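You operate a simulated robot arm through the tools that you are given. There is no shell and no other tool.

Carry out the task below with a simulated two-armed robot. There is one attempt and no reset: what you move stays moved.

## Task
Slide the 130 ml crankcase under the big nozzle, charge once and fill.
Fine: it and its neighbour under the small nozzle end between their red lines; slide back to the middle. Spill nothing.

It is judged by the outcome, as a careful person would: the job done as asked, and still so three seconds after it is handed in. It fails if anything else is knocked over, pushed out of place, dropped, spilled or broken.

## Robot
Two 7-joint arms with fingered hands on one trunk that stands fixed in place. Base frame: the origin is at the foot of the trunk, x ahead of it, y to its left, z up. Readings come in cm, degrees, newtons and seconds.
The left shoulder is at [3, 12, 103.8], the right one opposite. With the tool pointing down near the work surface each hand reaches from about 10 to 64 cm from the base axis, measured 20 degrees to its own side. Payload 4 kg a hand.
The tool frame of a hand sits at the grasp point between the pads (the TCP): z along the fingers, y along the line on which they close. The tips reach 1.9 cm beyond it. Largest opening 12 cm; the body of the gripper starts 5.3 cm behind the TCP. The gripper is a hand of 3 fingers: y runs from the thumb to the fingers, the wrist lies at [0, 0, -21.9] in the tool frame.
Orientation is told as [roll, pitch, yaw] about the base's x, y, z axes, in that order, counted from this pose: with the fingers straight down and closing along the base's y, the tool's x points along the base's -x, its y along +y and its z along -z.

## Interface
- The arms move only by the tool apply_moves. It takes "left_moves", "right_moves" or both (then of equal length, played together; a hand with none holds still); each is a list of rows, each an object (a shift or turn left out is 0) with "dp": the shift along the tool's x, y, z in cm, a list of three; "turn": the turn, a rotation vector about the tool's x, y, z in degrees, a list of three. In form: [{"dp": [dx, dy, dz], "turn": [rx, ry, rz]}, ...]. A call has 1 to 20 rows; each row shifts and turns the commanded pose from where the row before left it, along the tool's axes as they then stand. Rows are played at 5 a second. More than 5 cm and 8.6 degrees between two rows, and nothing of the call is played. Where a pose cannot be reached the arm comes as near as it can. A force on the tool above 40 N (or 10 N above the force at the start of the call, whichever is more), or a blocked arm, ends the call early, and 0.2 s more pass. In this call time passes only in rows, and 0.2 s behind the last. It gives the time, the measured TCP pose, the force on the tool (base axes), the opening and the grip force at its end, in the units of the frame above (readings bear some noise), with the torque about the TCP (base axes, N m) and any sound that the robot's microphone picked up.
- Cameras (640 x 400 px; columns grow to the right, rows downward): "scene" is now at [5.16, -2.62, 158.67]; the picture's right is [-0.34, -0.94, 0.00], its down [-0.72, 0.26, -0.64] and it looks along [0.60, -0.22, -0.77] (base axes); focal length 332 px, centre (320, 200). "left" rides on the left gripper at [-6.6, -0.4, -7.9] in its tool frame; the picture's right is [0.05, -1.00, 0.00], its down [0.76, 0.04, -0.64] and it looks along [0.64, 0.03, 0.77] (tool axes); focal length 251 px, centre (320, 200). "right" rides on the right gripper at [6.6, -0.4, -7.9] in its tool frame; the picture's right is [0.05, 1.00, 0.00], its down [-0.76, 0.04, -0.64] and it looks along [-0.64, 0.04, 0.77] (tool axes); focal length 251 px, centre (320, 200). There is no depth. A picture from a camera that has moved, and an enlarged one, comes with that camera's place and axes in the base frame and with its lens.
- camera(camera): a new picture of that camera. No time passes.
- raise_lower(by): slides the trunk up (or, below 0, down) by that many cm; the arms and the scene camera ride with it, the base frame stays. It gives what a move gives, with no picture.
- move_fingers(finger1, finger2, thumb_bend, hand): sets how far each is bent, from 0 (flat) to 1 (curled in); at 0.3 the hand is open as for a grip, at 0.7 the pads meet at the TCP. One left out holds its place. A second passes; each finger stops where it meets its share of the squeeze, and holds until it gets a number again. It is the only way to open and close the hand. It gives what a move gives, with no picture; readings hold the bend of each and the force on the fingers (four entries, about 0 where the hand has none), thumb and palm.
- head_to(pan, tilt): turns the head with the scene camera to pan (to the left, within 120 degrees either way) and tilt (down, from -29 to 69), counted from straight ahead of the robot. It gives what a move gives.
- close_up(camera, box): a new picture of the part [left, top, right, bottom] of that camera's present view, enlarged. No time passes.
- close_job(): hands the job in; it is judged then, once.

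Places have to be worked out from the pictures, the camera data and where the tool is seen. Open the grippers and draw the arms clear of the work before you hand the job in, unless the task says otherwise.

The tools are called after "Request:" as name(argument=value, ...) on one line, values as JSON. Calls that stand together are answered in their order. apply_moves: Moves the arms, as the interface text tells. Its arguments: {"type":"object","properties":{"left_moves":{"type":"array","items":{"type":"object","properties":{"dp":{"type":"array","items":{"type":"number"}},"turn":{"type":"array","items":{"type":"number"}}}}},"right_moves":{"type":"array","items":{"type":"object","properties":{"dp":{"type":"array","items":{"type":"number"}},"turn":{"type":"array","items":{"type":"number"}}}}}},"required":[]} The other tools are called the same way: raise_lower (by) slides the trunk up or down; move_fingers (finger1, finger2, thumb_bend, hand) moves the fingers one by one; head_to (pan, tilt) turns the head that bears the scene camera; camera (camera) takes a picture; close_up (camera, box) takes an enlarged picture of a part of a camera's view; close_job () hands the job in.

At the start:

```text
time: 0.0
left_tcp_pos: [44.21, 6.64, 112.24]
left_ee_rot: [0.0, -0.1, -0.1]
left_wrist_force: [0.4, 0.1, -0.7]
left_torque: [0.0, -0.01, 0.01]
left_opening: 11.98
left_grip_force: 0.1
left_shape: jaw
left_bend: [0.3, 0.3, 0.3]
left_finger forces: [0.0, 0.0, 0.1, 0.1, 0.1, 0.0]
right_tcp_pos: [37.12, -31.26, 111.51]
right_ee_rot: [0.1, -0.1, 0.0]
right_wrist_force: [0.2, 0.3, -0.4]
right_torque: [0.02, -0.01, 0.01]
right_opening: 12.0
right_grip_force: 0.0
right_shape: jaw
right_bend: [0.3, 0.3, 0.3]
right_finger forces: [0.0, 0.0, 0.1, 0.0, 0.1, 0.0]
trunk travel left (down, up): [-25.0, 29.0]
head pan, tilt: [-20.0, 50.5]
```

scene: 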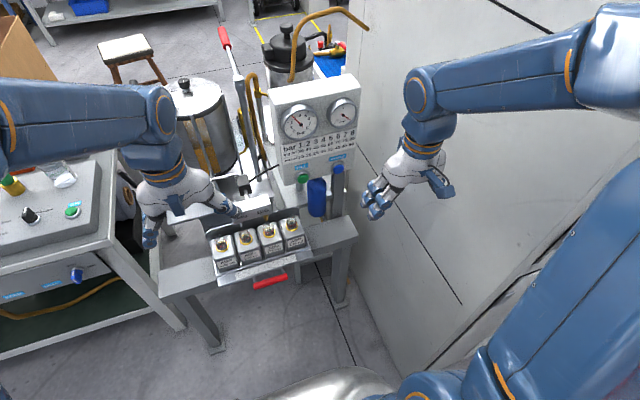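
right: 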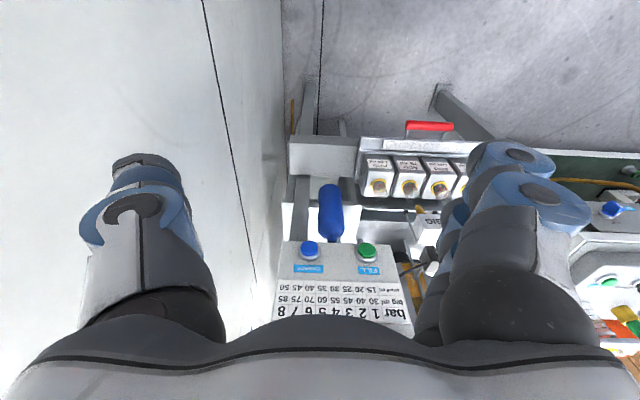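
left: 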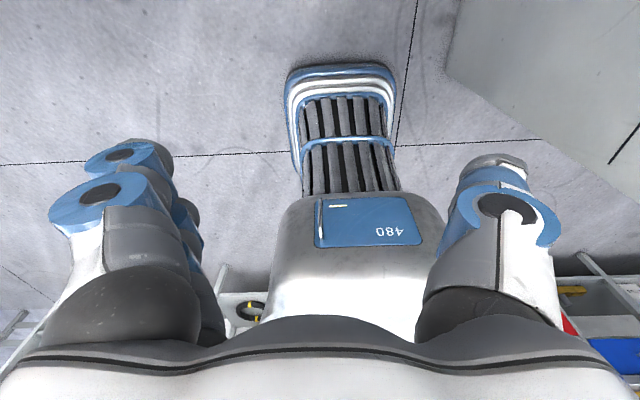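

I start by looking closely at the machine: the panel, the crankcases on the slide and the nozzles.

Request:
close_up(camera="scene", box=[190, 160, 350, 290])

Request:
close_up(camera="scene", box=[250, 60, 370, 200])

Request:
close_up(camera="right", box=[270, 100, 510, 340])

```text
3.08 times, centred on (270, 225) of scene
camera zoom: at [5.16, -2.62, 158.67], right [-0.34, -0.94, 0.0], down [-0.72, 0.26, -0.64], along [0.6, -0.22, -0.77], focal length 1020 px, centre (474, 123)
```

zoom: 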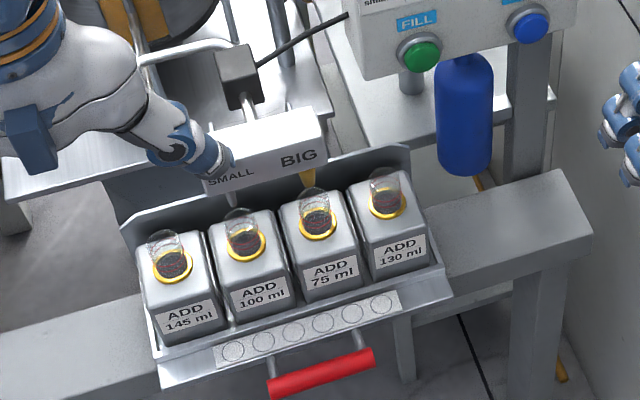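

```text
2.86 times, centred on (310, 130) of scene
camera zoom: at [5.16, -2.62, 158.67], right [-0.34, -0.94, 0.0], down [-0.72, 0.26, -0.64], along [0.6, -0.22, -0.77], focal length 947 px, centre (349, 400)
```

zoom: 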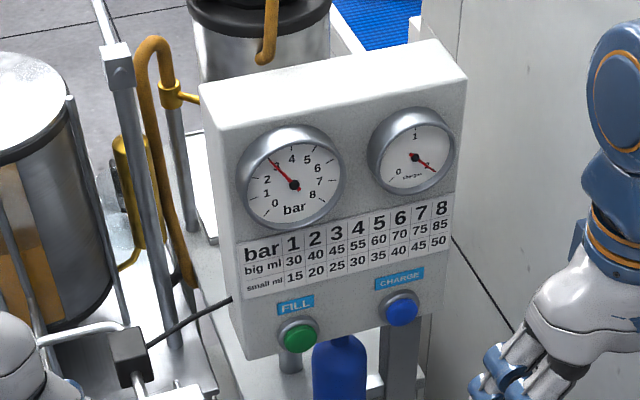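

```text
1.67 times, centred on (390, 220) of right
camera zoom: at [30.51, -31.47, 119.57], right [-0.05, 1.0, 0.0], down [0.76, 0.04, 0.64], along [0.64, 0.04, -0.77], focal length 419 px, centre (203, 167)
```

zoom: 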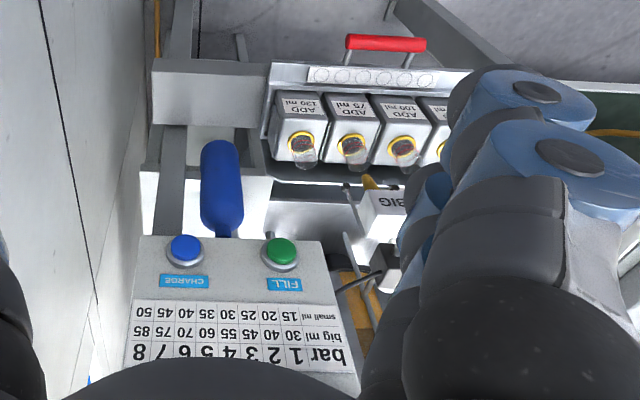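

The table links bar to ml per shot, so I need the gauges, the sight glasses and the controls in detail.

Request:
close_up(camera="scene", box=[275, 95, 325, 145])

Request:
close_up(camera="scene", box=[320, 90, 360, 130])

Request:
close_up(camera="scene", box=[205, 205, 265, 280])

Request:
close_up(camera="scene", box=[250, 205, 310, 280])

Request:
close_up(camera="scene", box=[270, 130, 360, 190])

```text
8.00 times, centred on (300, 120) of scene
camera zoom: at [5.16, -2.62, 158.67], right [-0.34, -0.94, 0.0], down [-0.72, 0.26, -0.64], along [0.6, -0.22, -0.77], focal length 2652 px, centre (480, 840)
```

zoom: 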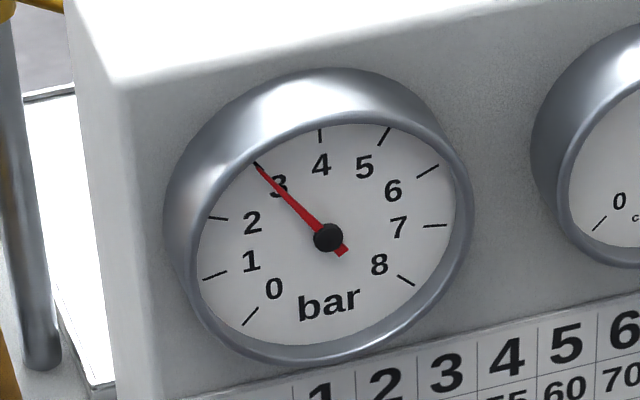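

```text
10.00 times, centred on (340, 110) of scene
camera zoom: at [5.16, -2.62, 158.67], right [-0.34, -0.94, 0.0], down [-0.72, 0.26, -0.64], along [0.6, -0.22, -0.77], focal length 3316 px, centre (120, 1100)
```

zoom: 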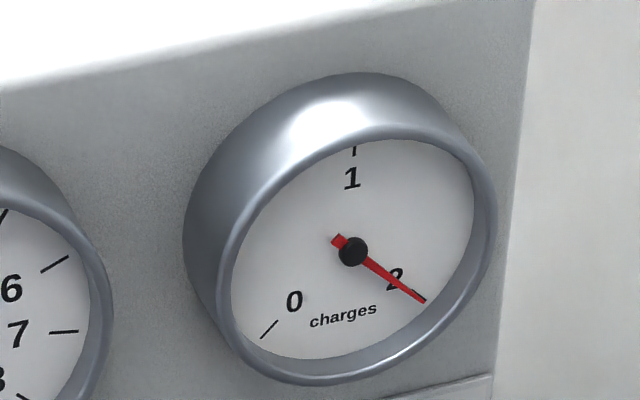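

```text
5.33 times, centred on (235, 242) of scene
camera zoom: at [5.16, -2.62, 158.67], right [-0.34, -0.94, 0.0], down [-0.72, 0.26, -0.64], along [0.6, -0.22, -0.77], focal length 1768 px, centre (773, -27)
```

zoom: 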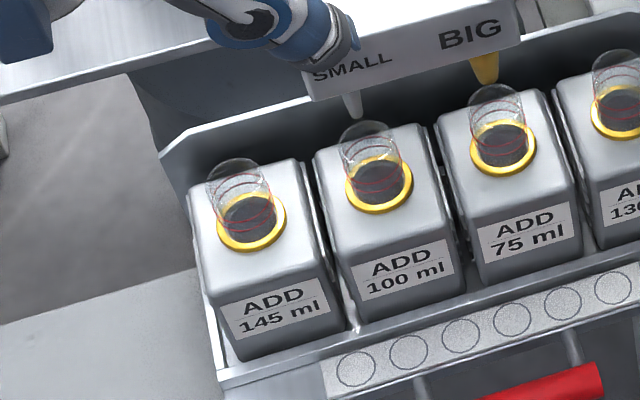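

```text
5.33 times, centred on (280, 242) of scene
camera zoom: at [5.16, -2.62, 158.67], right [-0.34, -0.94, 0.0], down [-0.72, 0.26, -0.64], along [0.6, -0.22, -0.77], focal length 1768 px, centre (533, -27)
```

zoom: 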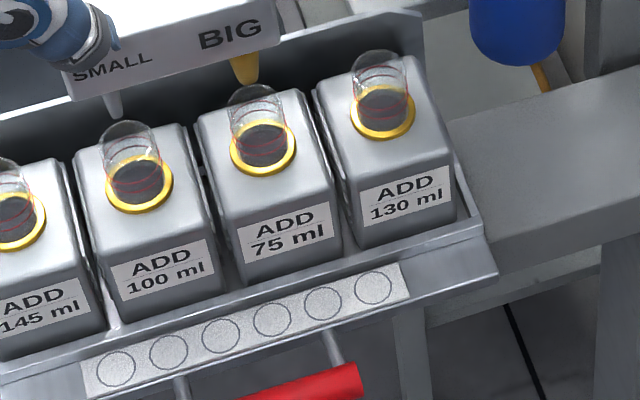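

```text
6.67 times, centred on (315, 160) of scene
camera zoom: at [5.16, -2.62, 158.67], right [-0.34, -0.94, 0.0], down [-0.72, 0.26, -0.64], along [0.6, -0.22, -0.77], focal length 2210 px, centre (353, 467)
```

zoom: 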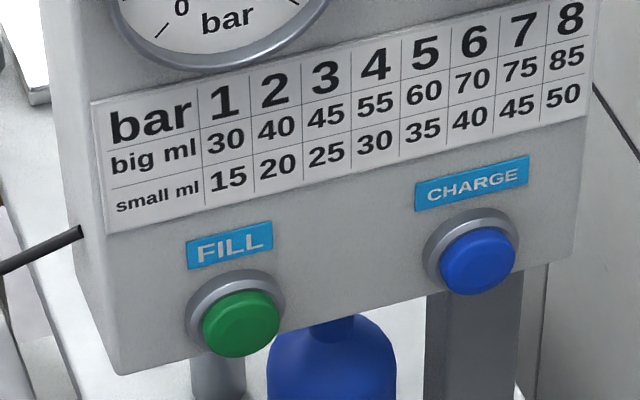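

The left gauge reads 3 bar and the right one 2 charges. I look at the necks with their red lines more closely, and at the surrounding parts, before deciding what the machine needs.

Request:
close_up(camera="scene", box=[280, 212, 306, 232])

Request:
close_up(camera="scene", box=[256, 216, 284, 238])

Request:
close_up(camera="scene", box=[210, 10, 270, 200])

Request:
close_up(camera="scene", box=[0, 150, 140, 330])

Request:
close_up(camera="scene", box=[220, 0, 380, 110])

Request:
close_up(camera="scene", box=[220, 150, 360, 260])

```text
16.00 times, centred on (293, 222) of scene
camera zoom: at [5.16, -2.62, 158.67], right [-0.34, -0.94, 0.0], down [-0.72, 0.26, -0.64], along [0.6, -0.22, -0.77], focal length 5305 px, centre (752, -152)
```

zoom: 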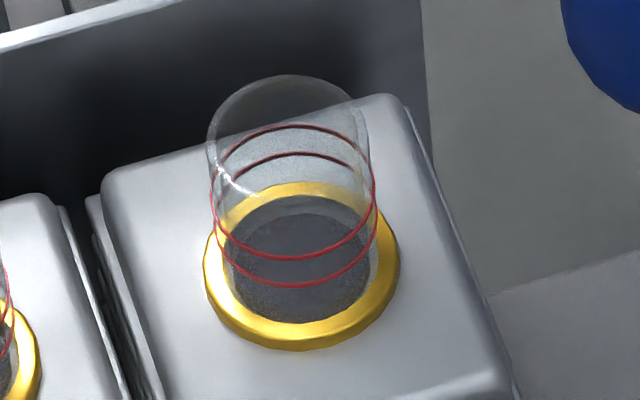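

```text
16.00 times, centred on (270, 227) of scene
camera zoom: at [5.16, -2.62, 158.67], right [-0.34, -0.94, 0.0], down [-0.72, 0.26, -0.64], along [0.6, -0.22, -0.77], focal length 5305 px, centre (1120, -232)
```

zoom: 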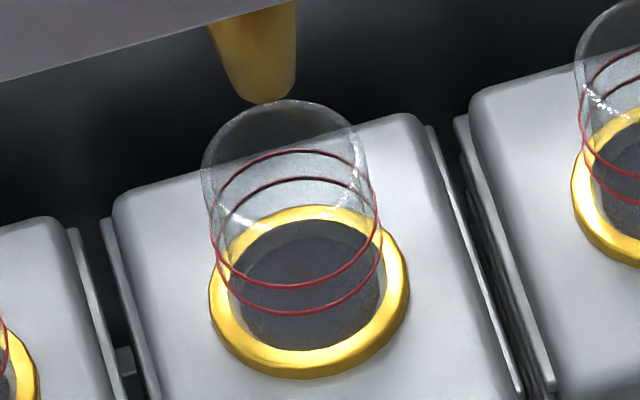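

```text
2.11 times, centred on (240, 105) of scene
camera zoom: at [5.16, -2.62, 158.67], right [-0.34, -0.94, 0.0], down [-0.72, 0.26, -0.64], along [0.6, -0.22, -0.77], focal length 698 px, centre (488, 400)
```

zoom: 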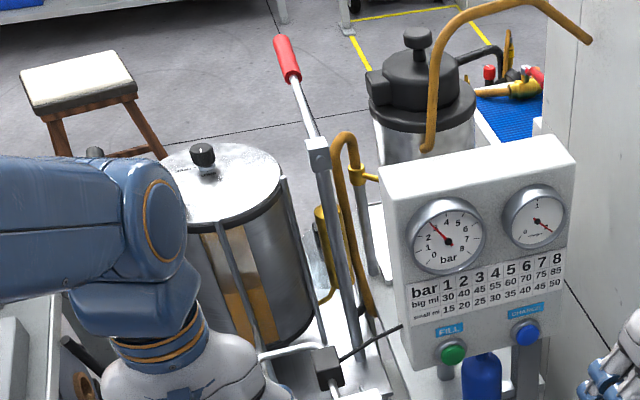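

```text
2.22 times, centred on (70, 240) of scene
camera zoom: at [5.16, -2.62, 158.67], right [-0.34, -0.94, 0.0], down [-0.72, 0.26, -0.64], along [0.6, -0.22, -0.77], focal length 737 px, centre (876, 111)
```

zoom: 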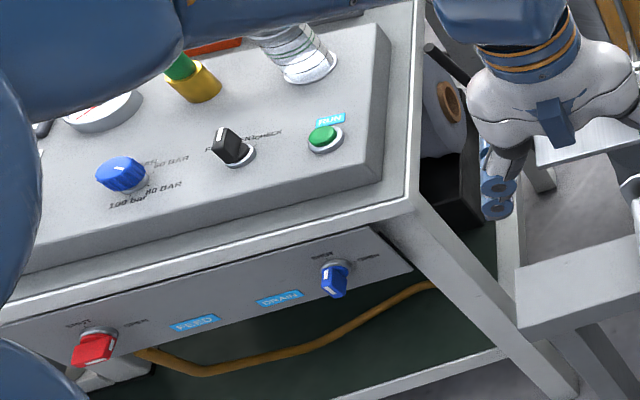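

```text
3.64 times, centred on (300, 55) of scene
camera zoom: at [5.16, -2.62, 158.67], right [-0.34, -0.94, 0.0], down [-0.72, 0.26, -0.64], along [0.6, -0.22, -0.77], focal length 1206 px, centre (393, 727)
```

zoom: 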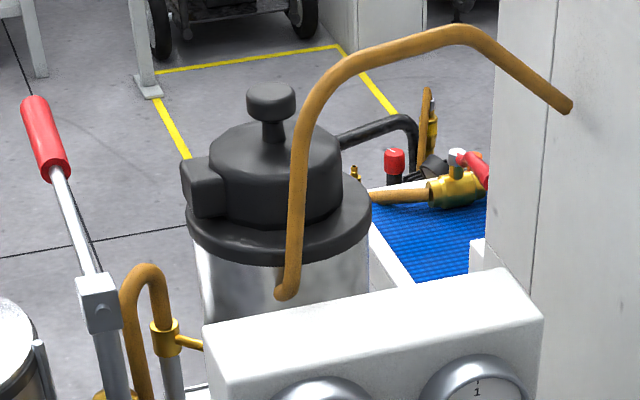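

```text
3.64 times, centred on (290, 205) of scene
camera zoom: at [5.16, -2.62, 158.67], right [-0.34, -0.94, 0.0], down [-0.72, 0.26, -0.64], along [0.6, -0.22, -0.77], focal length 1206 px, centre (429, 182)
```

zoom: 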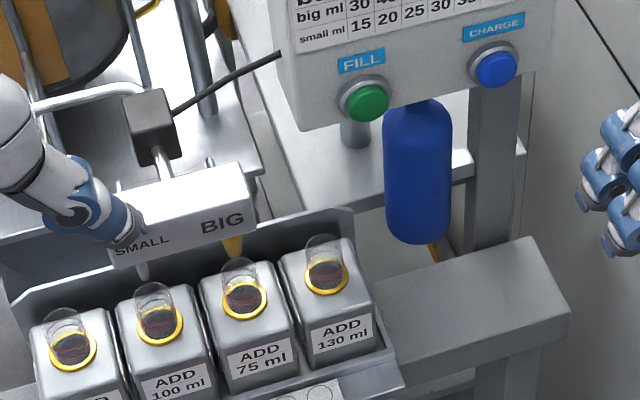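

The big nozzle stands over the 75 ml unit, at about (65.6, -7.6, 78), and the crankcases are about 7.4 cm apart, so the tray must go about 7.4 cm to the left (+y). I move the left hand aside so that I can see the pump, lever and drum behind it.

Request:
apply_moves(left_moves=[{"dp": [0, 4, 0]}, {"dp": [0, 4, 0]}, {"dp": [0, 4, 0]}, {"dp": [0, 4, 0]}, {"dp": [2, 4, 0]}, {"dp": [4, 3, 0]}, {"dp": [4, 0, 0]}])

Request:
camera(camera="scene")

```text
time: 1.6
left_tcp_pos: [34.06, 29.74, 112.21]
left_ee_rot: [0.0, 0.0, 0.0]
left_wrist_force: [-0.6, -0.1, -0.1]
left_torque: [0.01, 0.02, 0.01]
left_opening: 12.0
left_grip_force: 0.1
left_shape: jaw
left_bend: [0.3, 0.3, 0.3]
left_finger forces: [0.0, 0.1, 0.0, 0.0, 0.0, 0.0]
right_tcp_pos: [37.0, -31.09, 111.58]
right_ee_rot: [0.0, -0.1, 0.0]
right_wrist_force: [-0.3, -0.3, -0.3]
right_torque: [0.0, -0.04, 0.06]
right_opening: 12.01
right_grip_force: 0.0
right_shape: jaw
right_bend: [0.3, 0.3, 0.3]
right_finger forces: [0.0, 0.0, 0.0, 0.0, 0.1, 0.1]
trunk travel left (down, up): [-25.0, 29.0]
head pan, tilt: [-20.0, 50.5]
```

```text
taken
camera scene: at [5.0, -2.63, 158.68], right [-0.34, -0.94, 0.0], down [-0.72, 0.26, -0.64], along [0.6, -0.22, -0.77], focal length 332 px, centre (320, 200)
```

scene: 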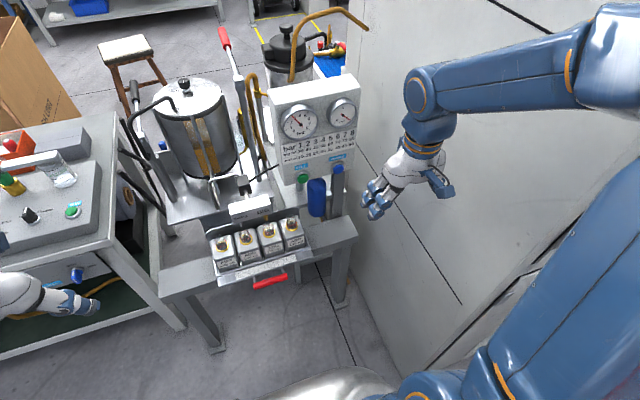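

Request:
close_up(camera="scene", box=[110, 60, 300, 220])

Request:
close_up(camera="scene", box=[205, 20, 305, 180])

Request:
close_up(camera="scene", box=[200, 160, 320, 300])

Request:
close_up(camera="scene", box=[290, 150, 370, 240])

```text
2.50 times, centred on (205, 140) of scene
camera zoom: at [5.0, -2.63, 158.68], right [-0.34, -0.94, 0.0], down [-0.72, 0.26, -0.64], along [0.6, -0.22, -0.77], focal length 829 px, centre (608, 350)
```

zoom: 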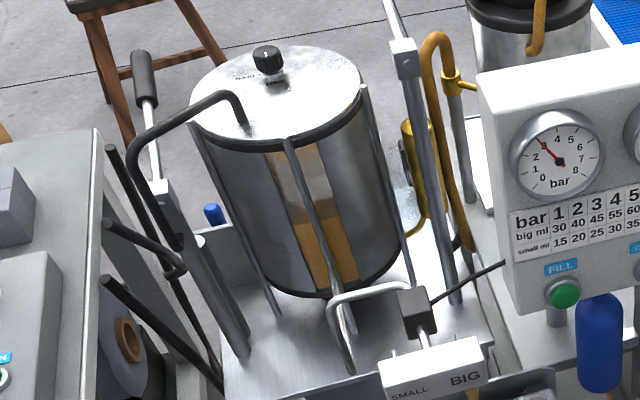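

```text
2.50 times, centred on (255, 100) of scene
camera zoom: at [5.0, -2.63, 158.68], right [-0.34, -0.94, 0.0], down [-0.72, 0.26, -0.64], along [0.6, -0.22, -0.77], focal length 829 px, centre (482, 450)
```

zoom: 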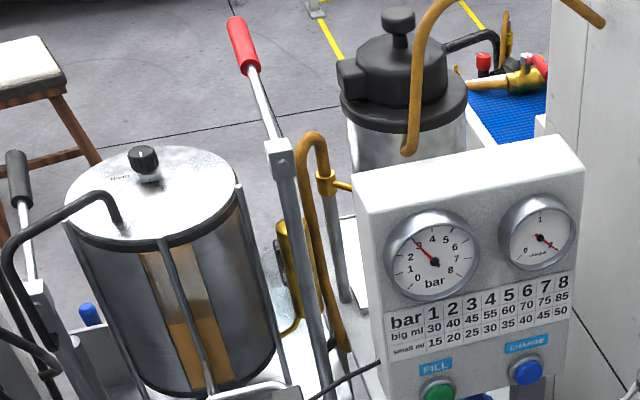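

```text
2.86 times, centred on (260, 230) of scene
camera zoom: at [5.0, -2.63, 158.68], right [-0.34, -0.94, 0.0], down [-0.72, 0.26, -0.64], along [0.6, -0.22, -0.77], focal length 947 px, centre (491, 114)
```

zoom: 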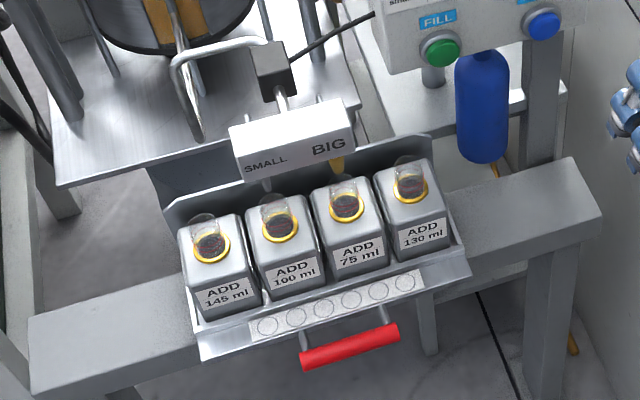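

```text
4.44 times, centred on (330, 195) of scene
camera zoom: at [5.0, -2.63, 158.68], right [-0.34, -0.94, 0.0], down [-0.72, 0.26, -0.64], along [0.6, -0.22, -0.77], focal length 1474 px, centre (276, 222)
```

zoom: 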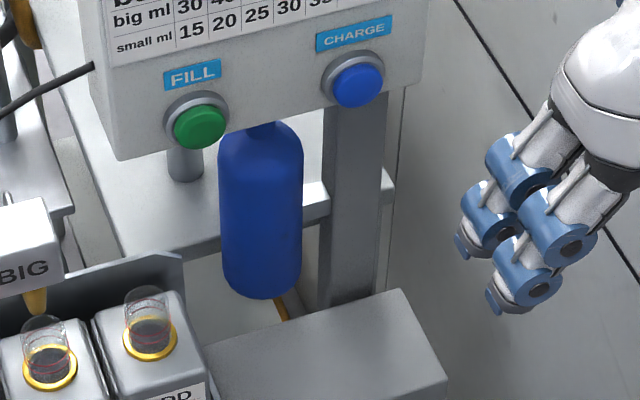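

Two levers stand by the drum, one with a black grip and one with a red. I zoom in on each and on the writing on the drum lid.

Request:
close_up(camera="scene", box=[165, 70, 215, 105])

Request:
close_up(camera="scene", box=[112, 75, 172, 155])

Request:
close_up(camera="scene", box=[215, 60, 275, 160])

Request:
close_up(camera="scene", box=[210, 20, 260, 90])

Request:
close_up(camera="scene", box=[185, 100, 235, 190])

```text
11.43 times, centred on (190, 88) of scene
camera zoom: at [5.0, -2.63, 158.68], right [-0.34, -0.94, 0.0], down [-0.72, 0.26, -0.64], along [0.6, -0.22, -0.77], focal length 3789 px, centre (1806, 1486)
```

zoom: 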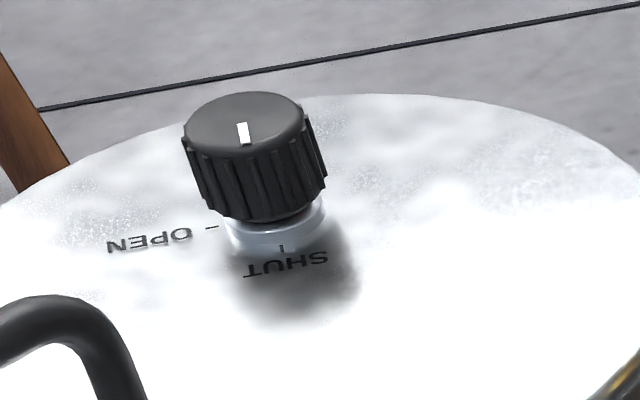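

```text
5.00 times, centred on (142, 115) of scene
camera zoom: at [5.0, -2.63, 158.68], right [-0.34, -0.94, 0.0], down [-0.72, 0.26, -0.64], along [0.6, -0.22, -0.77], focal length 1658 px, centre (1210, 625)
```

zoom: 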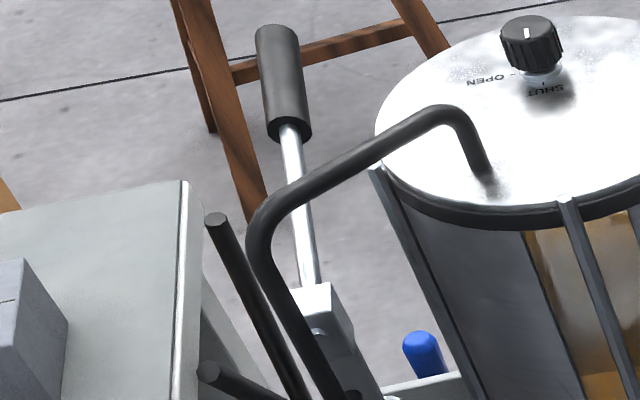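

```text
4.00 times, centred on (245, 110) of scene
camera zoom: at [5.0, -2.63, 158.68], right [-0.34, -0.94, 0.0], down [-0.72, 0.26, -0.64], along [0.6, -0.22, -0.77], focal length 1326 px, centre (620, 560)
```

zoom: 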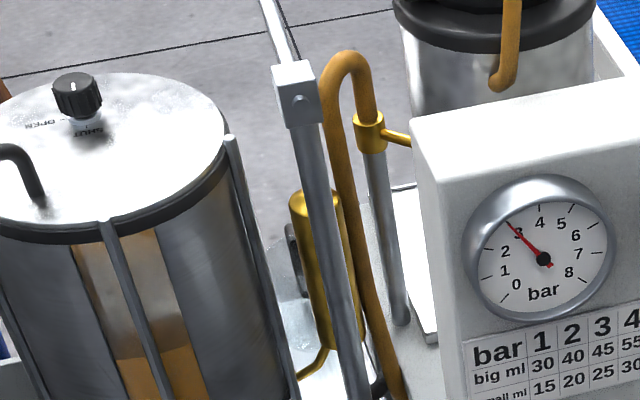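

```text
5.71 times, centred on (235, 55) of scene
camera zoom: at [5.0, -2.63, 158.68], right [-0.34, -0.94, 0.0], down [-0.72, 0.26, -0.64], along [0.6, -0.22, -0.77], focal length 1895 px, centre (806, 1029)
```

zoom: 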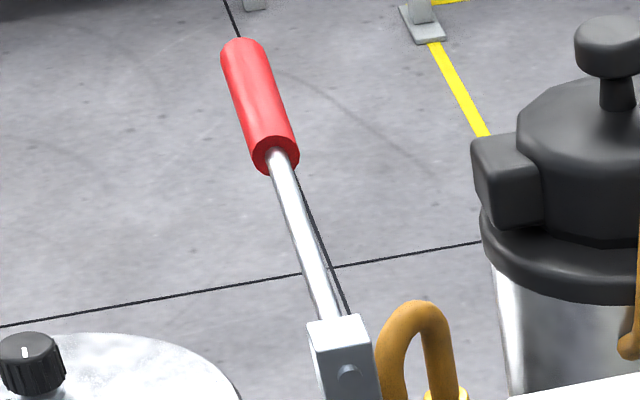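

```text
4.44 times, centred on (210, 145) of scene
camera zoom: at [5.0, -2.63, 158.68], right [-0.34, -0.94, 0.0], down [-0.72, 0.26, -0.64], along [0.6, -0.22, -0.77], focal length 1474 px, centre (809, 444)
```

zoom: 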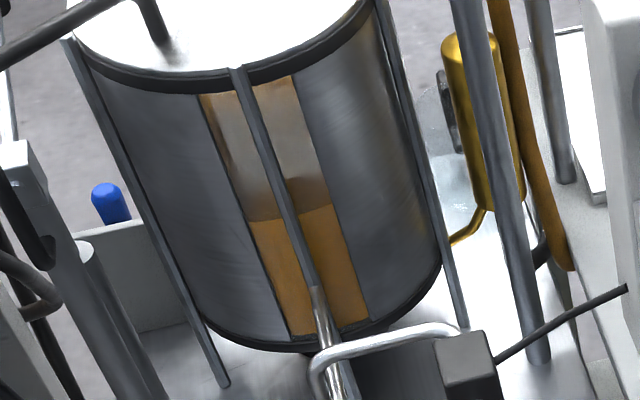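

The vent knob on the drum points at SHUT and the red lever belongs to a pump. I compare the necks of all four crankcases for their present oil level.

Request:
close_up(camera="scene", box=[282, 214, 302, 232])

Request:
close_up(camera="scene", box=[259, 221, 279, 239])

Request:
close_up(camera="scene", box=[235, 228, 255, 246])

Request:
close_up(camera="scene", box=[211, 234, 231, 252])

```text
16.00 times, centred on (292, 223) of scene
camera zoom: at [5.0, -2.63, 158.68], right [-0.34, -0.94, 0.0], down [-0.72, 0.26, -0.64], along [0.6, -0.22, -0.77], focal length 5305 px, centre (768, -168)
```

zoom: 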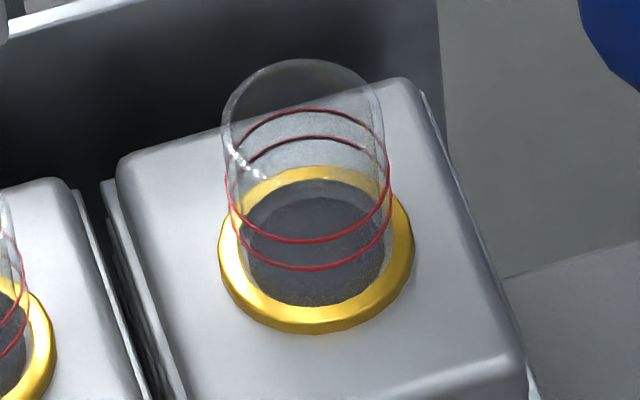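

```text
16.00 times, centred on (269, 230) of scene
camera zoom: at [5.0, -2.63, 158.68], right [-0.34, -0.94, 0.0], down [-0.72, 0.26, -0.64], along [0.6, -0.22, -0.77], focal length 5305 px, centre (1136, -280)
```

zoom: 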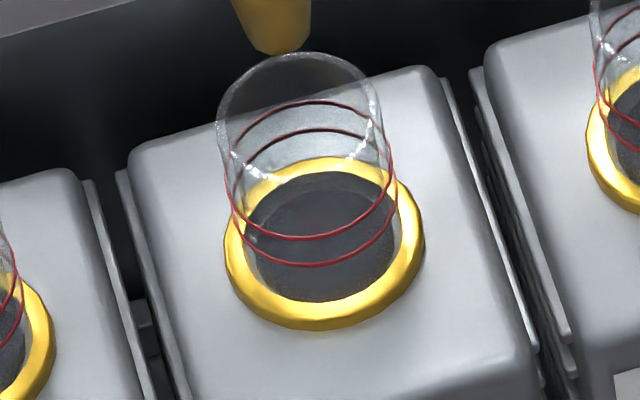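

```text
16.00 times, centred on (245, 237) of scene
camera zoom: at [5.0, -2.63, 158.68], right [-0.34, -0.94, 0.0], down [-0.72, 0.26, -0.64], along [0.6, -0.22, -0.77], focal length 5305 px, centre (1520, -392)
```

zoom: 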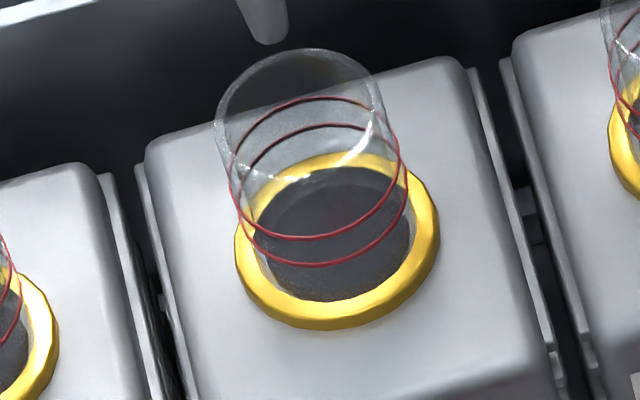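

```text
16.00 times, centred on (221, 243) of scene
camera zoom: at [5.0, -2.63, 158.68], right [-0.34, -0.94, 0.0], down [-0.72, 0.26, -0.64], along [0.6, -0.22, -0.77], focal length 5305 px, centre (1904, -488)
```

zoom: 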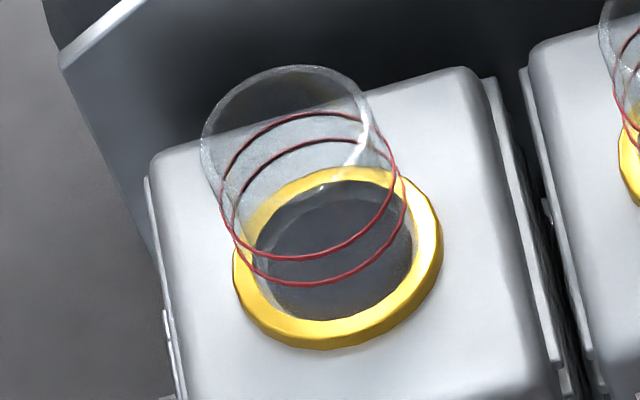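

All four necks look empty down to the same floor, so the 130 and 75 units need their full amounts. At 3 bar a charge gives 45/25 ml; with the 2 charges already held, one more makes 135/75 ml, which fits 130/75. I bring the right hand's forward-looking camera over the tray to see the handle and rails better.

Request:
apply_moves(right_moves=[{"dp": [0, 4.5, 0]}, {"dp": [0, 4.5, 0]}, {"dp": [0, 4.5, 0]}, {"dp": [0, 4.5, 1]}, {"dp": [0, 4.5, 3]}, {"dp": [0, 4.5, 4]}, {"dp": [2, 0, 4]}])

Request:
camera(camera="right")

Request:
camera(camera="scene")

```text
refused: row 5 steps farther than a row can; nothing moved
```

```text
taken
camera right: at [30.4, -31.48, 119.6], right [-0.05, 1.0, 0.0], down [0.76, 0.04, 0.64], along [0.64, 0.04, -0.77], focal length 251 px, centre (320, 200)
```

right: 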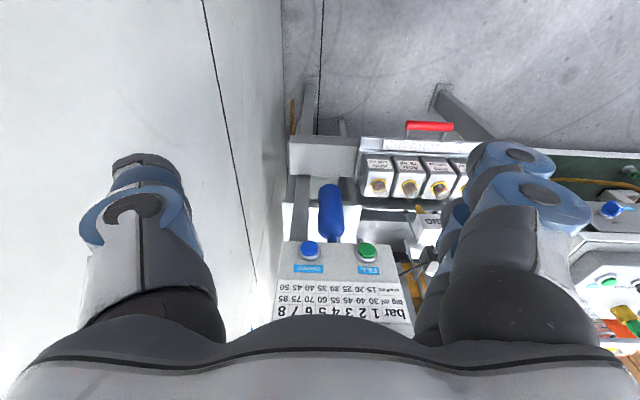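

```text
taken
camera scene: at [5.0, -2.63, 158.68], right [-0.34, -0.94, 0.0], down [-0.72, 0.26, -0.64], along [0.6, -0.22, -0.77], focal length 332 px, centre (320, 200)
```

scene: 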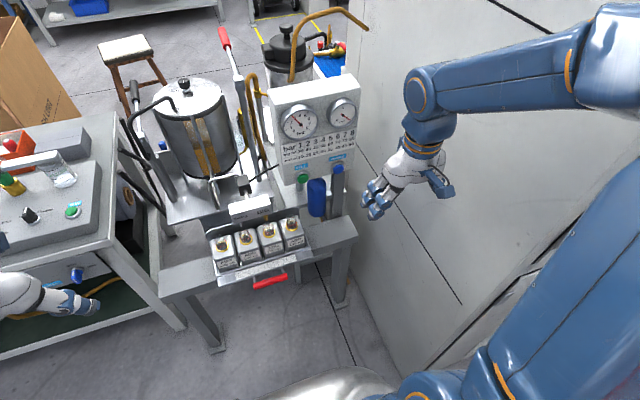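

The call was refused because one row was over 5 cm, so I repeat it with smaller steps.

Request:
apply_moves(right_moves=[{"dp": [0, 4.5, 0]}, {"dp": [0, 4.5, 0]}, {"dp": [0, 4.5, 0]}, {"dp": [0, 4.5, 1]}, {"dp": [0, 4.5, 1]}, {"dp": [0, 4.0, 2]}, {"dp": [2, 0, 4]}, {"dp": [2, 0, 4]}])

Request:
camera(camera="right")

```text
time: 3.4
left_tcp_pos: [34.24, 29.89, 112.17]
left_ee_rot: [0.0, 0.0, 0.0]
left_wrist_force: [-0.2, 0.5, -0.3]
left_torque: [-0.01, -0.02, -0.03]
left_opening: 11.98
left_grip_force: 0.1
left_shape: jaw
left_bend: [0.3, 0.3, 0.3]
left_finger forces: [0.1, 0.0, 0.1, 0.1, 0.0, 0.1]
right_tcp_pos: [33.48, -4.54, 99.53]
right_ee_rot: [-0.1, 0.0, -0.1]
right_wrist_force: [0.1, -0.1, -0.2]
right_torque: [-0.02, 0.0, -0.02]
right_opening: 12.0
right_grip_force: 0.1
right_shape: jaw
right_bend: [0.3, 0.3, 0.3]
right_finger forces: [0.1, 0.0, 0.1, 0.1, 0.0, 0.0]
trunk travel left (down, up): [-25.0, 29.0]
head pan, tilt: [-20.0, 50.5]
```

```text
taken
camera right: at [26.82, -4.89, 107.52], right [-0.05, 1.0, 0.0], down [0.76, 0.04, 0.64], along [0.64, 0.04, -0.77], focal length 251 px, centre (320, 200)
```

right: 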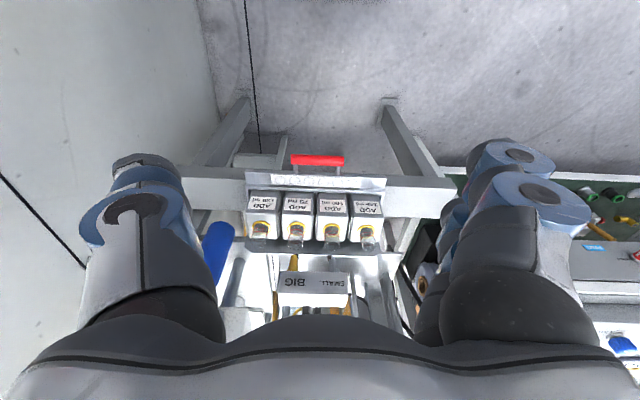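

Request:
close_up(camera="right", box=[230, 140, 420, 260])

Request:
close_up(camera="right", box=[270, 145, 370, 205])

Request:
close_up(camera="right", box=[240, 220, 400, 330])

```text
3.33 times, centred on (325, 200) of right
camera zoom: at [26.82, -4.89, 107.52], right [-0.05, 1.0, 0.0], down [0.76, 0.04, 0.64], along [0.64, 0.04, -0.77], focal length 838 px, centre (303, 200)
```

zoom: 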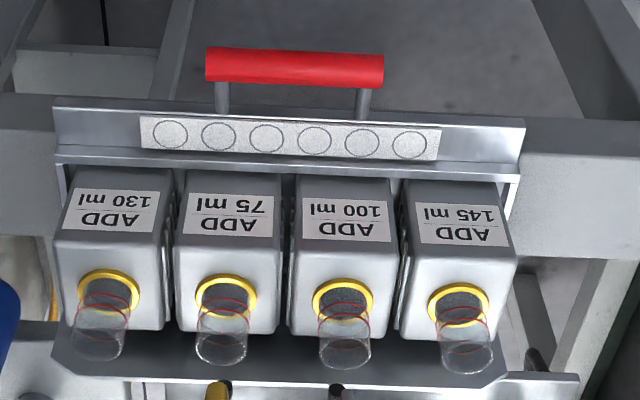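

```text
6.40 times, centred on (320, 175) of right
camera zoom: at [26.82, -4.89, 107.52], right [-0.05, 1.0, 0.0], down [0.76, 0.04, 0.64], along [0.64, 0.04, -0.77], focal length 1609 px, centre (320, 360)
```

zoom: 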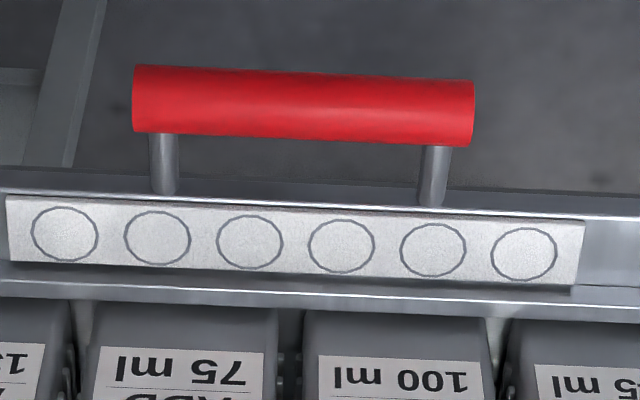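

```text
3.64 times, centred on (320, 275) of right
camera zoom: at [26.82, -4.89, 107.52], right [-0.05, 1.0, 0.0], down [0.76, 0.04, 0.64], along [0.64, 0.04, -0.77], focal length 914 px, centre (320, -73)
```

zoom: 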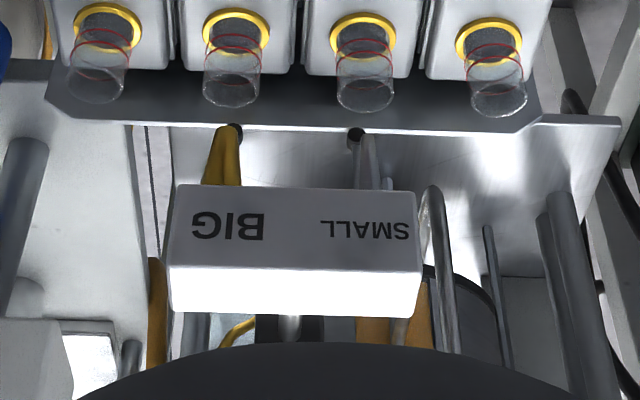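

The handle bar is about 11 cm long and 2 cm thick, centred near (54.4, -3.7, 62), with posts running back to the tray lip. I draw the right hand back to its side and turn the left hand 90° so that it can close around the bar, thumb on the far side.

Request:
apply_moves(right_moves=[{"dp": [0, -4.5, -1]}, {"dp": [0, -4.5, -1]}, {"dp": [0, -4.5, -1]}, {"dp": [0, -4.5, -1]}, {"dp": [0, -4.5, -1]}, {"dp": [0, -3, -1]}, {"dp": [0, 0, -1]}, {"dp": [0, 0, 0]}, {"dp": [0, 0, 0]}, {"dp": [0, 0, 0]}, {"dp": [0, 0, 0]}], left_moves=[{"turn": [0, 0, -8.2]}, {"turn": [0, 0, -8.2]}, {"turn": [0, 0, -8.2]}, {"turn": [0, 0, -8.2]}, {"turn": [0, 0, -8.2]}, {"turn": [0, 0, -8.2]}, {"turn": [0, 0, -8.2]}, {"turn": [0, 0, -8.2]}, {"turn": [0, 0, -8.2]}, {"turn": [0, 0, -8.2]}, {"turn": [0, 0, -8.0]}])

```text
time: 5.8
left_tcp_pos: [34.23, 29.19, 111.59]
left_ee_rot: [1.3, 0.8, 84.8]
left_wrist_force: [0.5, -0.3, 0.4]
left_torque: [0.0, 0.03, 0.0]
left_opening: 12.0
left_grip_force: 0.0
left_shape: jaw
left_bend: [0.3, 0.3, 0.3]
left_finger forces: [0.1, 0.0, 0.0, 0.0, 0.1, 0.0]
left hand out of reach, approached as far as the arm can: row 11
right_tcp_pos: [33.41, -30.15, 106.39]
right_ee_rot: [-0.1, 0.0, 0.0]
right_wrist_force: [1.0, -0.2, -0.5]
right_torque: [0.0, -0.01, 0.04]
right_opening: 11.99
right_grip_force: 0.0
right_shape: jaw
right_bend: [0.3, 0.3, 0.3]
right_finger forces: [0.1, 0.1, 0.0, 0.1, 0.1, 0.0]
trunk travel left (down, up): [-25.0, 29.0]
head pan, tilt: [-20.0, 50.5]
```

The left wrist stops near 85° of yaw here. I ease it back a little and carry the hand toward a point high above the handle, to see whether the angle holds there.

Request:
apply_moves(left_moves=[{"turn": [0, 0, 8]}, {"dp": [3.7, -2.2, 1.5]}, {"dp": [3.7, -2.2, 1.5]}, {"dp": [3.7, -2.2, 1.5]}, {"dp": [3.7, -2.2, 1.5]}, {"dp": [3.7, -2.2, 1.5]}, {"dp": [3.7, -2.2, 1.5]}, {"dp": [3.7, -2.2, 1.5]}, {"dp": [3.7, -2.2, 1.5]}])

Request:
camera(camera="scene")

Request:
camera(camera="left")

```text
time: 7.8
left_tcp_pos: [44.46, -3.61, 99.38]
left_ee_rot: [1.3, 1.1, 76.7]
left_wrist_force: [0.0, 0.0, 0.6]
left_torque: [0.01, -0.02, 0.02]
left_opening: 12.0
left_grip_force: 0.1
left_shape: jaw
left_bend: [0.3, 0.3, 0.3]
left_finger forces: [0.0, 0.0, 0.0, 0.1, 0.0, 0.0]
right_tcp_pos: [33.27, -30.07, 106.53]
right_ee_rot: [0.1, 0.0, 0.0]
right_wrist_force: [1.2, 0.1, -0.7]
right_torque: [0.03, 0.0, 0.0]
right_opening: 12.0
right_grip_force: 0.1
right_shape: jaw
right_bend: [0.3, 0.3, 0.3]
right_finger forces: [0.0, 0.1, 0.1, 0.0, 0.1, 0.0]
trunk travel left (down, up): [-25.0, 29.0]
head pan, tilt: [-20.0, 50.5]
```

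```text
taken
camera scene: at [5.21, -2.78, 158.67], right [-0.34, -0.94, 0.0], down [-0.73, 0.26, -0.64], along [0.6, -0.22, -0.77], focal length 332 px, centre (320, 200)
```

scene: 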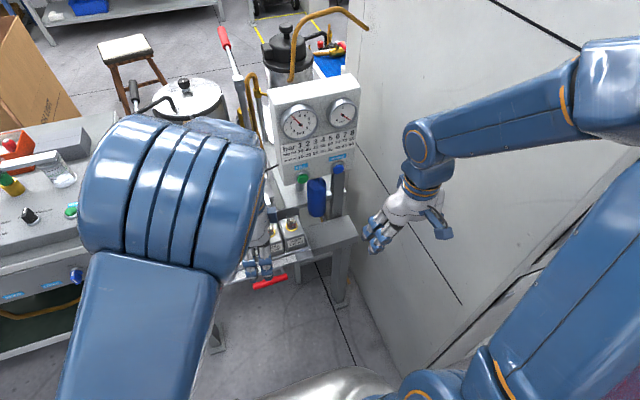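

```text
taken
camera left: at [46.59, 2.82, 107.21], right [0.96, -0.28, -0.02], down [-0.2, -0.73, 0.66], along [-0.2, -0.63, -0.75], focal length 251 px, centre (320, 200)
```

left: 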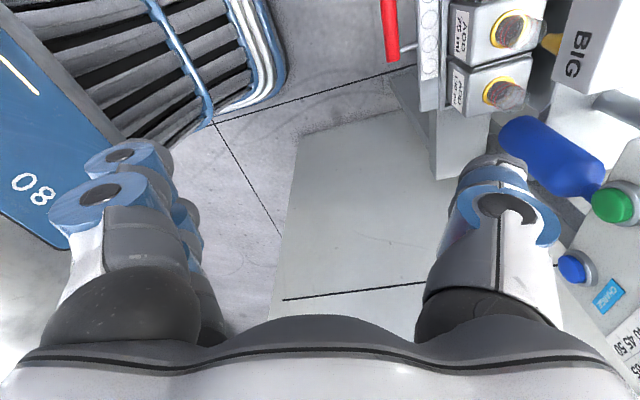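

The arm reaches here with room to spare. I turn to about 85° yaw, move 10 cm ahead and lower, and part-close the hand so that the thumb will fit the narrow gap behind the bar.

Request:
apply_moves(left_moves=[{"turn": [0, 0, -8]}, {"dp": [-0.3, -3.3, 3]}, {"dp": [-0.3, -3.3, 3]}, {"dp": [-0.3, -3.3, 3]}, {"dp": [0, 0, 3]}, {"dp": [0, 0, 3]}])

Request:
move_fingers(hand="left", finger1=0.48, finger2=0.48, thumb_bend=0.57)

Request:
camera(camera="left")

Request:
camera(camera="scene")

```text
time: 9.2
left_tcp_pos: [53.78, -3.77, 84.27]
left_ee_rot: [1.3, 0.9, 84.8]
left_wrist_force: [0.3, -0.2, 0.3]
left_torque: [-0.02, -0.02, 0.04]
left_opening: 12.02
left_grip_force: 0.0
left_shape: jaw
left_bend: [0.3, 0.3, 0.3]
left_finger forces: [0.1, 0.0, 0.0, 0.1, 0.0, 0.1]
right_tcp_pos: [33.42, -30.15, 106.39]
right_ee_rot: [-0.1, 0.2, 0.0]
right_wrist_force: [0.1, 0.1, 0.5]
right_torque: [0.02, 0.02, -0.01]
right_opening: 11.99
right_grip_force: 0.1
right_shape: jaw
right_bend: [0.3, 0.3, 0.3]
right_finger forces: [0.0, 0.1, 0.0, 0.1, 0.1, 0.0]
trunk travel left (down, up): [-25.0, 29.0]
head pan, tilt: [-20.0, 50.5]
```

```text
time: 10.2
left_tcp_pos: [53.68, -3.86, 84.34]
left_ee_rot: [1.3, 0.9, 84.7]
left_wrist_force: [-0.5, 0.6, 0.4]
left_torque: [0.01, -0.01, 0.01]
left_opening: 6.27
left_grip_force: 0.0
left_shape: fingers
left_bend: [0.48, 0.48, 0.56]
left_finger forces: [0.0, 0.1, 0.1, 0.0, 0.0, 0.0]
right_tcp_pos: [33.27, -29.95, 106.4]
right_ee_rot: [0.0, 0.0, 0.0]
right_wrist_force: [-1.1, -0.4, 0.0]
right_torque: [0.02, 0.01, -0.02]
right_opening: 11.98
right_grip_force: 0.1
right_shape: jaw
right_bend: [0.3, 0.3, 0.3]
right_finger forces: [0.1, 0.0, 0.0, 0.0, 0.1, 0.1]
trunk travel left (down, up): [-25.0, 29.0]
head pan, tilt: [-20.0, 50.5]
```

```text
taken
camera left: at [54.84, 2.84, 92.23], right [0.99, -0.15, -0.02], down [-0.1, -0.75, 0.66], along [-0.11, -0.65, -0.75], focal length 251 px, centre (320, 200)
```

left: 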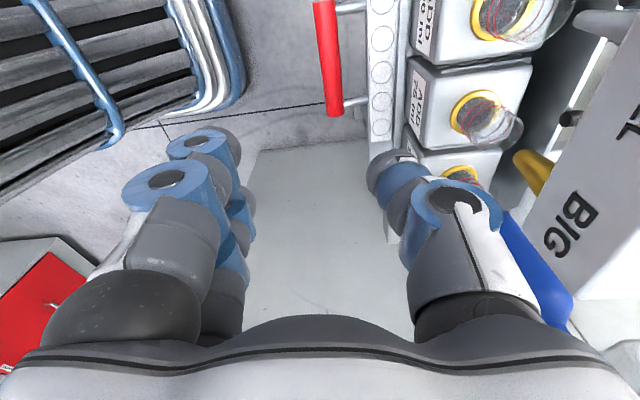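

```text
taken
camera scene: at [5.17, -2.62, 158.67], right [-0.34, -0.94, 0.0], down [-0.72, 0.26, -0.64], along [0.6, -0.22, -0.77], focal length 332 px, centre (320, 200)
```

scene: 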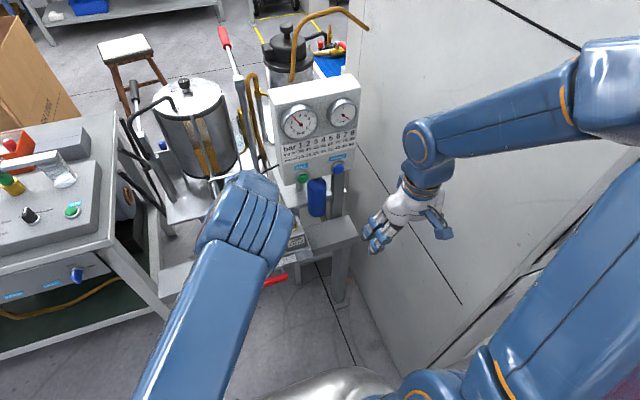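

From this camera the bar end comes out at x≈54.4, z≈62.6 and the tray lip at x≈58.3. I bend the thumb a little more and come down to about 4 cm above the bar for a check.

Request:
move_fingers(hand="left", thumb_bend=0.6)

Request:
apply_moves(left_moves=[{"dp": [-0.16, -0.7, 3]}, {"dp": [0, 0, 4]}, {"dp": [0, 0, 4]}, {"dp": [0, 0, 4]}, {"dp": [0, 0, 2]}])

Request:
camera(camera="left")

Request:
camera(camera="right")

```text
time: 11.2
left_tcp_pos: [53.72, -3.85, 84.37]
left_ee_rot: [1.3, 0.9, 84.7]
left_wrist_force: [0.9, 0.8, -0.1]
left_torque: [0.01, -0.03, 0.02]
left_opening: 5.68
left_grip_force: 0.1
left_shape: fingers
left_bend: [0.48, 0.48, 0.6]
left_finger forces: [0.0, 0.1, 0.0, 0.0, 0.1, 0.0]
right_tcp_pos: [33.27, -30.07, 106.32]
right_ee_rot: [0.0, 0.0, 0.0]
right_wrist_force: [-0.1, 0.8, -0.2]
right_torque: [-0.01, -0.04, 0.01]
right_opening: 11.98
right_grip_force: 0.0
right_shape: jaw
right_bend: [0.3, 0.3, 0.3]
right_finger forces: [0.0, 0.0, 0.0, 0.0, 0.0, 0.0]
trunk travel left (down, up): [-25.0, 29.0]
head pan, tilt: [-20.0, 50.5]
```

```text
time: 12.4
left_tcp_pos: [53.51, -3.52, 67.85]
left_ee_rot: [1.3, 1.1, 84.7]
left_wrist_force: [-0.2, 0.7, 0.3]
left_torque: [-0.02, -0.01, 0.0]
left_opening: 5.68
left_grip_force: 0.1
left_shape: fingers
left_bend: [0.48, 0.48, 0.6]
left_finger forces: [0.0, 0.0, 0.0, 0.1, 0.0, 0.1]
left hand out of reach, approached as far as the arm can: row 5
right_tcp_pos: [33.33, -30.06, 106.5]
right_ee_rot: [0.0, -0.1, 0.0]
right_wrist_force: [0.4, 0.1, -0.3]
right_torque: [0.01, -0.01, -0.01]
right_opening: 11.99
right_grip_force: 0.1
right_shape: jaw
right_bend: [0.3, 0.3, 0.3]
right_finger forces: [0.1, 0.0, 0.0, 0.0, 0.0, 0.0]
trunk travel left (down, up): [-25.0, 29.0]
head pan, tilt: [-20.0, 50.5]
```

```text
taken
camera left: at [54.66, 3.09, 75.62], right [0.99, -0.15, -0.02], down [-0.1, -0.75, 0.66], along [-0.11, -0.65, -0.75], focal length 251 px, centre (320, 200)
```

left: 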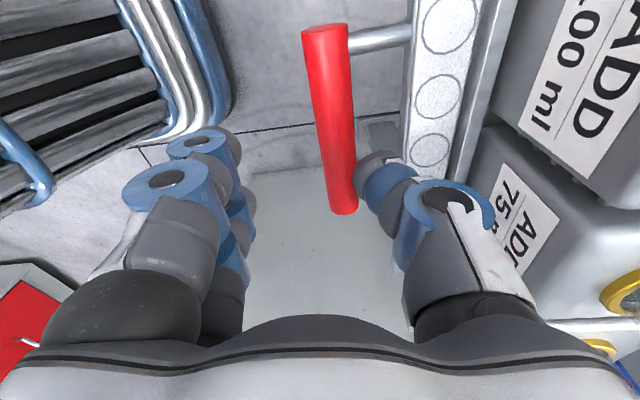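

```text
taken
camera right: at [26.69, -30.35, 114.46], right [-0.06, 1.0, 0.0], down [0.76, 0.04, 0.64], along [0.64, 0.04, -0.77], focal length 251 px, centre (320, 200)
```

right: 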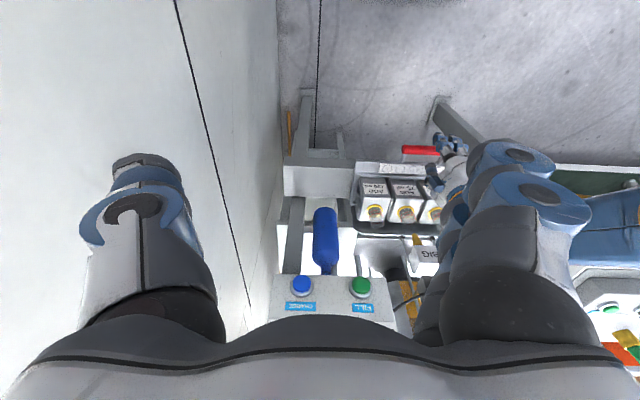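

The grip lies about 0.8 cm short of the bar (bar at x≈54.3, z≈62.7), and the arm is near its limit at this height. I raise the hand 10 cm and then lower the trunk 10 cm, so that the arm works in a better posture.

Request:
apply_moves(left_moves=[{"dp": [0, 0, -4]}, {"dp": [0, -0.8, -4]}, {"dp": [0, 0, -4]}])

Request:
raise_lower(by=-10)

Request:
camera(camera="left")

Request:
camera(camera="scene")

```text
time: 13.2
left_tcp_pos: [54.44, -3.32, 79.98]
left_ee_rot: [1.5, 0.8, 84.7]
left_wrist_force: [0.0, -0.1, -0.7]
left_torque: [-0.05, -0.01, -0.03]
left_opening: 5.67
left_grip_force: 0.1
left_shape: fingers
left_bend: [0.48, 0.48, 0.6]
left_finger forces: [0.0, 0.1, 0.0, 0.0, 0.0, 0.1]
right_tcp_pos: [33.27, -30.07, 106.46]
right_ee_rot: [0.0, 0.0, -0.1]
right_wrist_force: [-0.1, -0.6, -0.7]
right_torque: [-0.02, -0.02, 0.01]
right_opening: 12.01
right_grip_force: 0.0
right_shape: jaw
right_bend: [0.3, 0.3, 0.3]
right_finger forces: [0.1, 0.0, 0.0, 0.0, 0.0, 0.0]
trunk travel left (down, up): [-25.0, 29.0]
head pan, tilt: [-20.0, 50.5]
```

```text
time: 14.5
left_tcp_pos: [54.43, -3.4, 69.88]
left_ee_rot: [1.3, 0.9, 84.7]
left_wrist_force: [0.2, 0.5, -0.4]
left_torque: [0.0, -0.05, -0.01]
left_opening: 5.68
left_grip_force: 0.2
left_shape: fingers
left_bend: [0.48, 0.48, 0.6]
left_finger forces: [0.0, 0.0, 0.0, 0.0, 0.0, 0.0]
right_tcp_pos: [33.27, -30.14, 96.45]
right_ee_rot: [0.0, 0.0, 0.0]
right_wrist_force: [-0.5, -0.1, 0.9]
right_torque: [0.01, 0.0, 0.02]
right_opening: 12.01
right_grip_force: 0.0
right_shape: jaw
right_bend: [0.3, 0.3, 0.3]
right_finger forces: [0.0, 0.1, 0.0, 0.0, 0.0, 0.1]
trunk travel left (down, up): [-15.0, 39.0]
head pan, tilt: [-20.0, 50.5]
```

```text
taken
camera left: at [55.63, 3.32, 77.74], right [0.99, -0.15, -0.02], down [-0.1, -0.75, 0.66], along [-0.11, -0.65, -0.75], focal length 251 px, centre (320, 200)
```

left: 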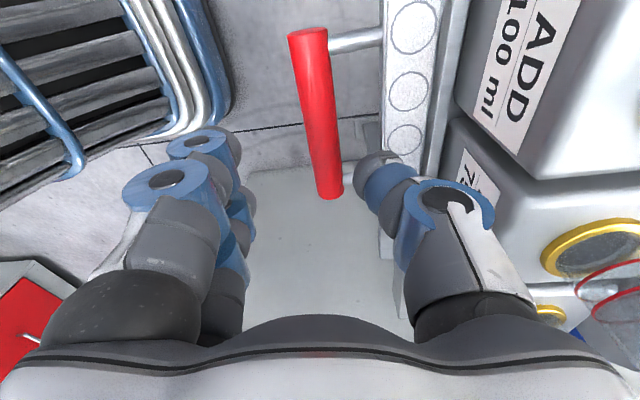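

```text
taken
camera scene: at [5.14, -2.61, 148.69], right [-0.34, -0.94, 0.0], down [-0.72, 0.26, -0.64], along [0.6, -0.22, -0.77], focal length 332 px, centre (320, 200)
```

scene: 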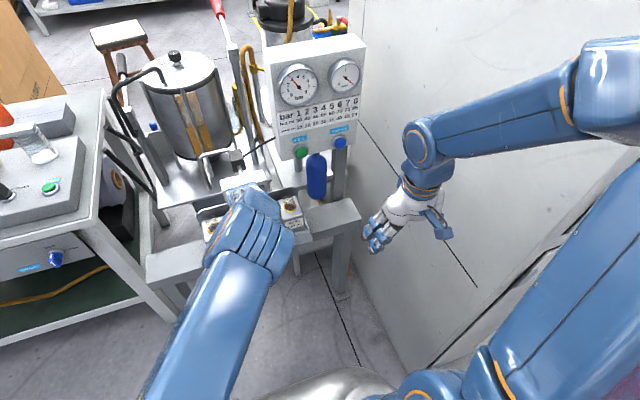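

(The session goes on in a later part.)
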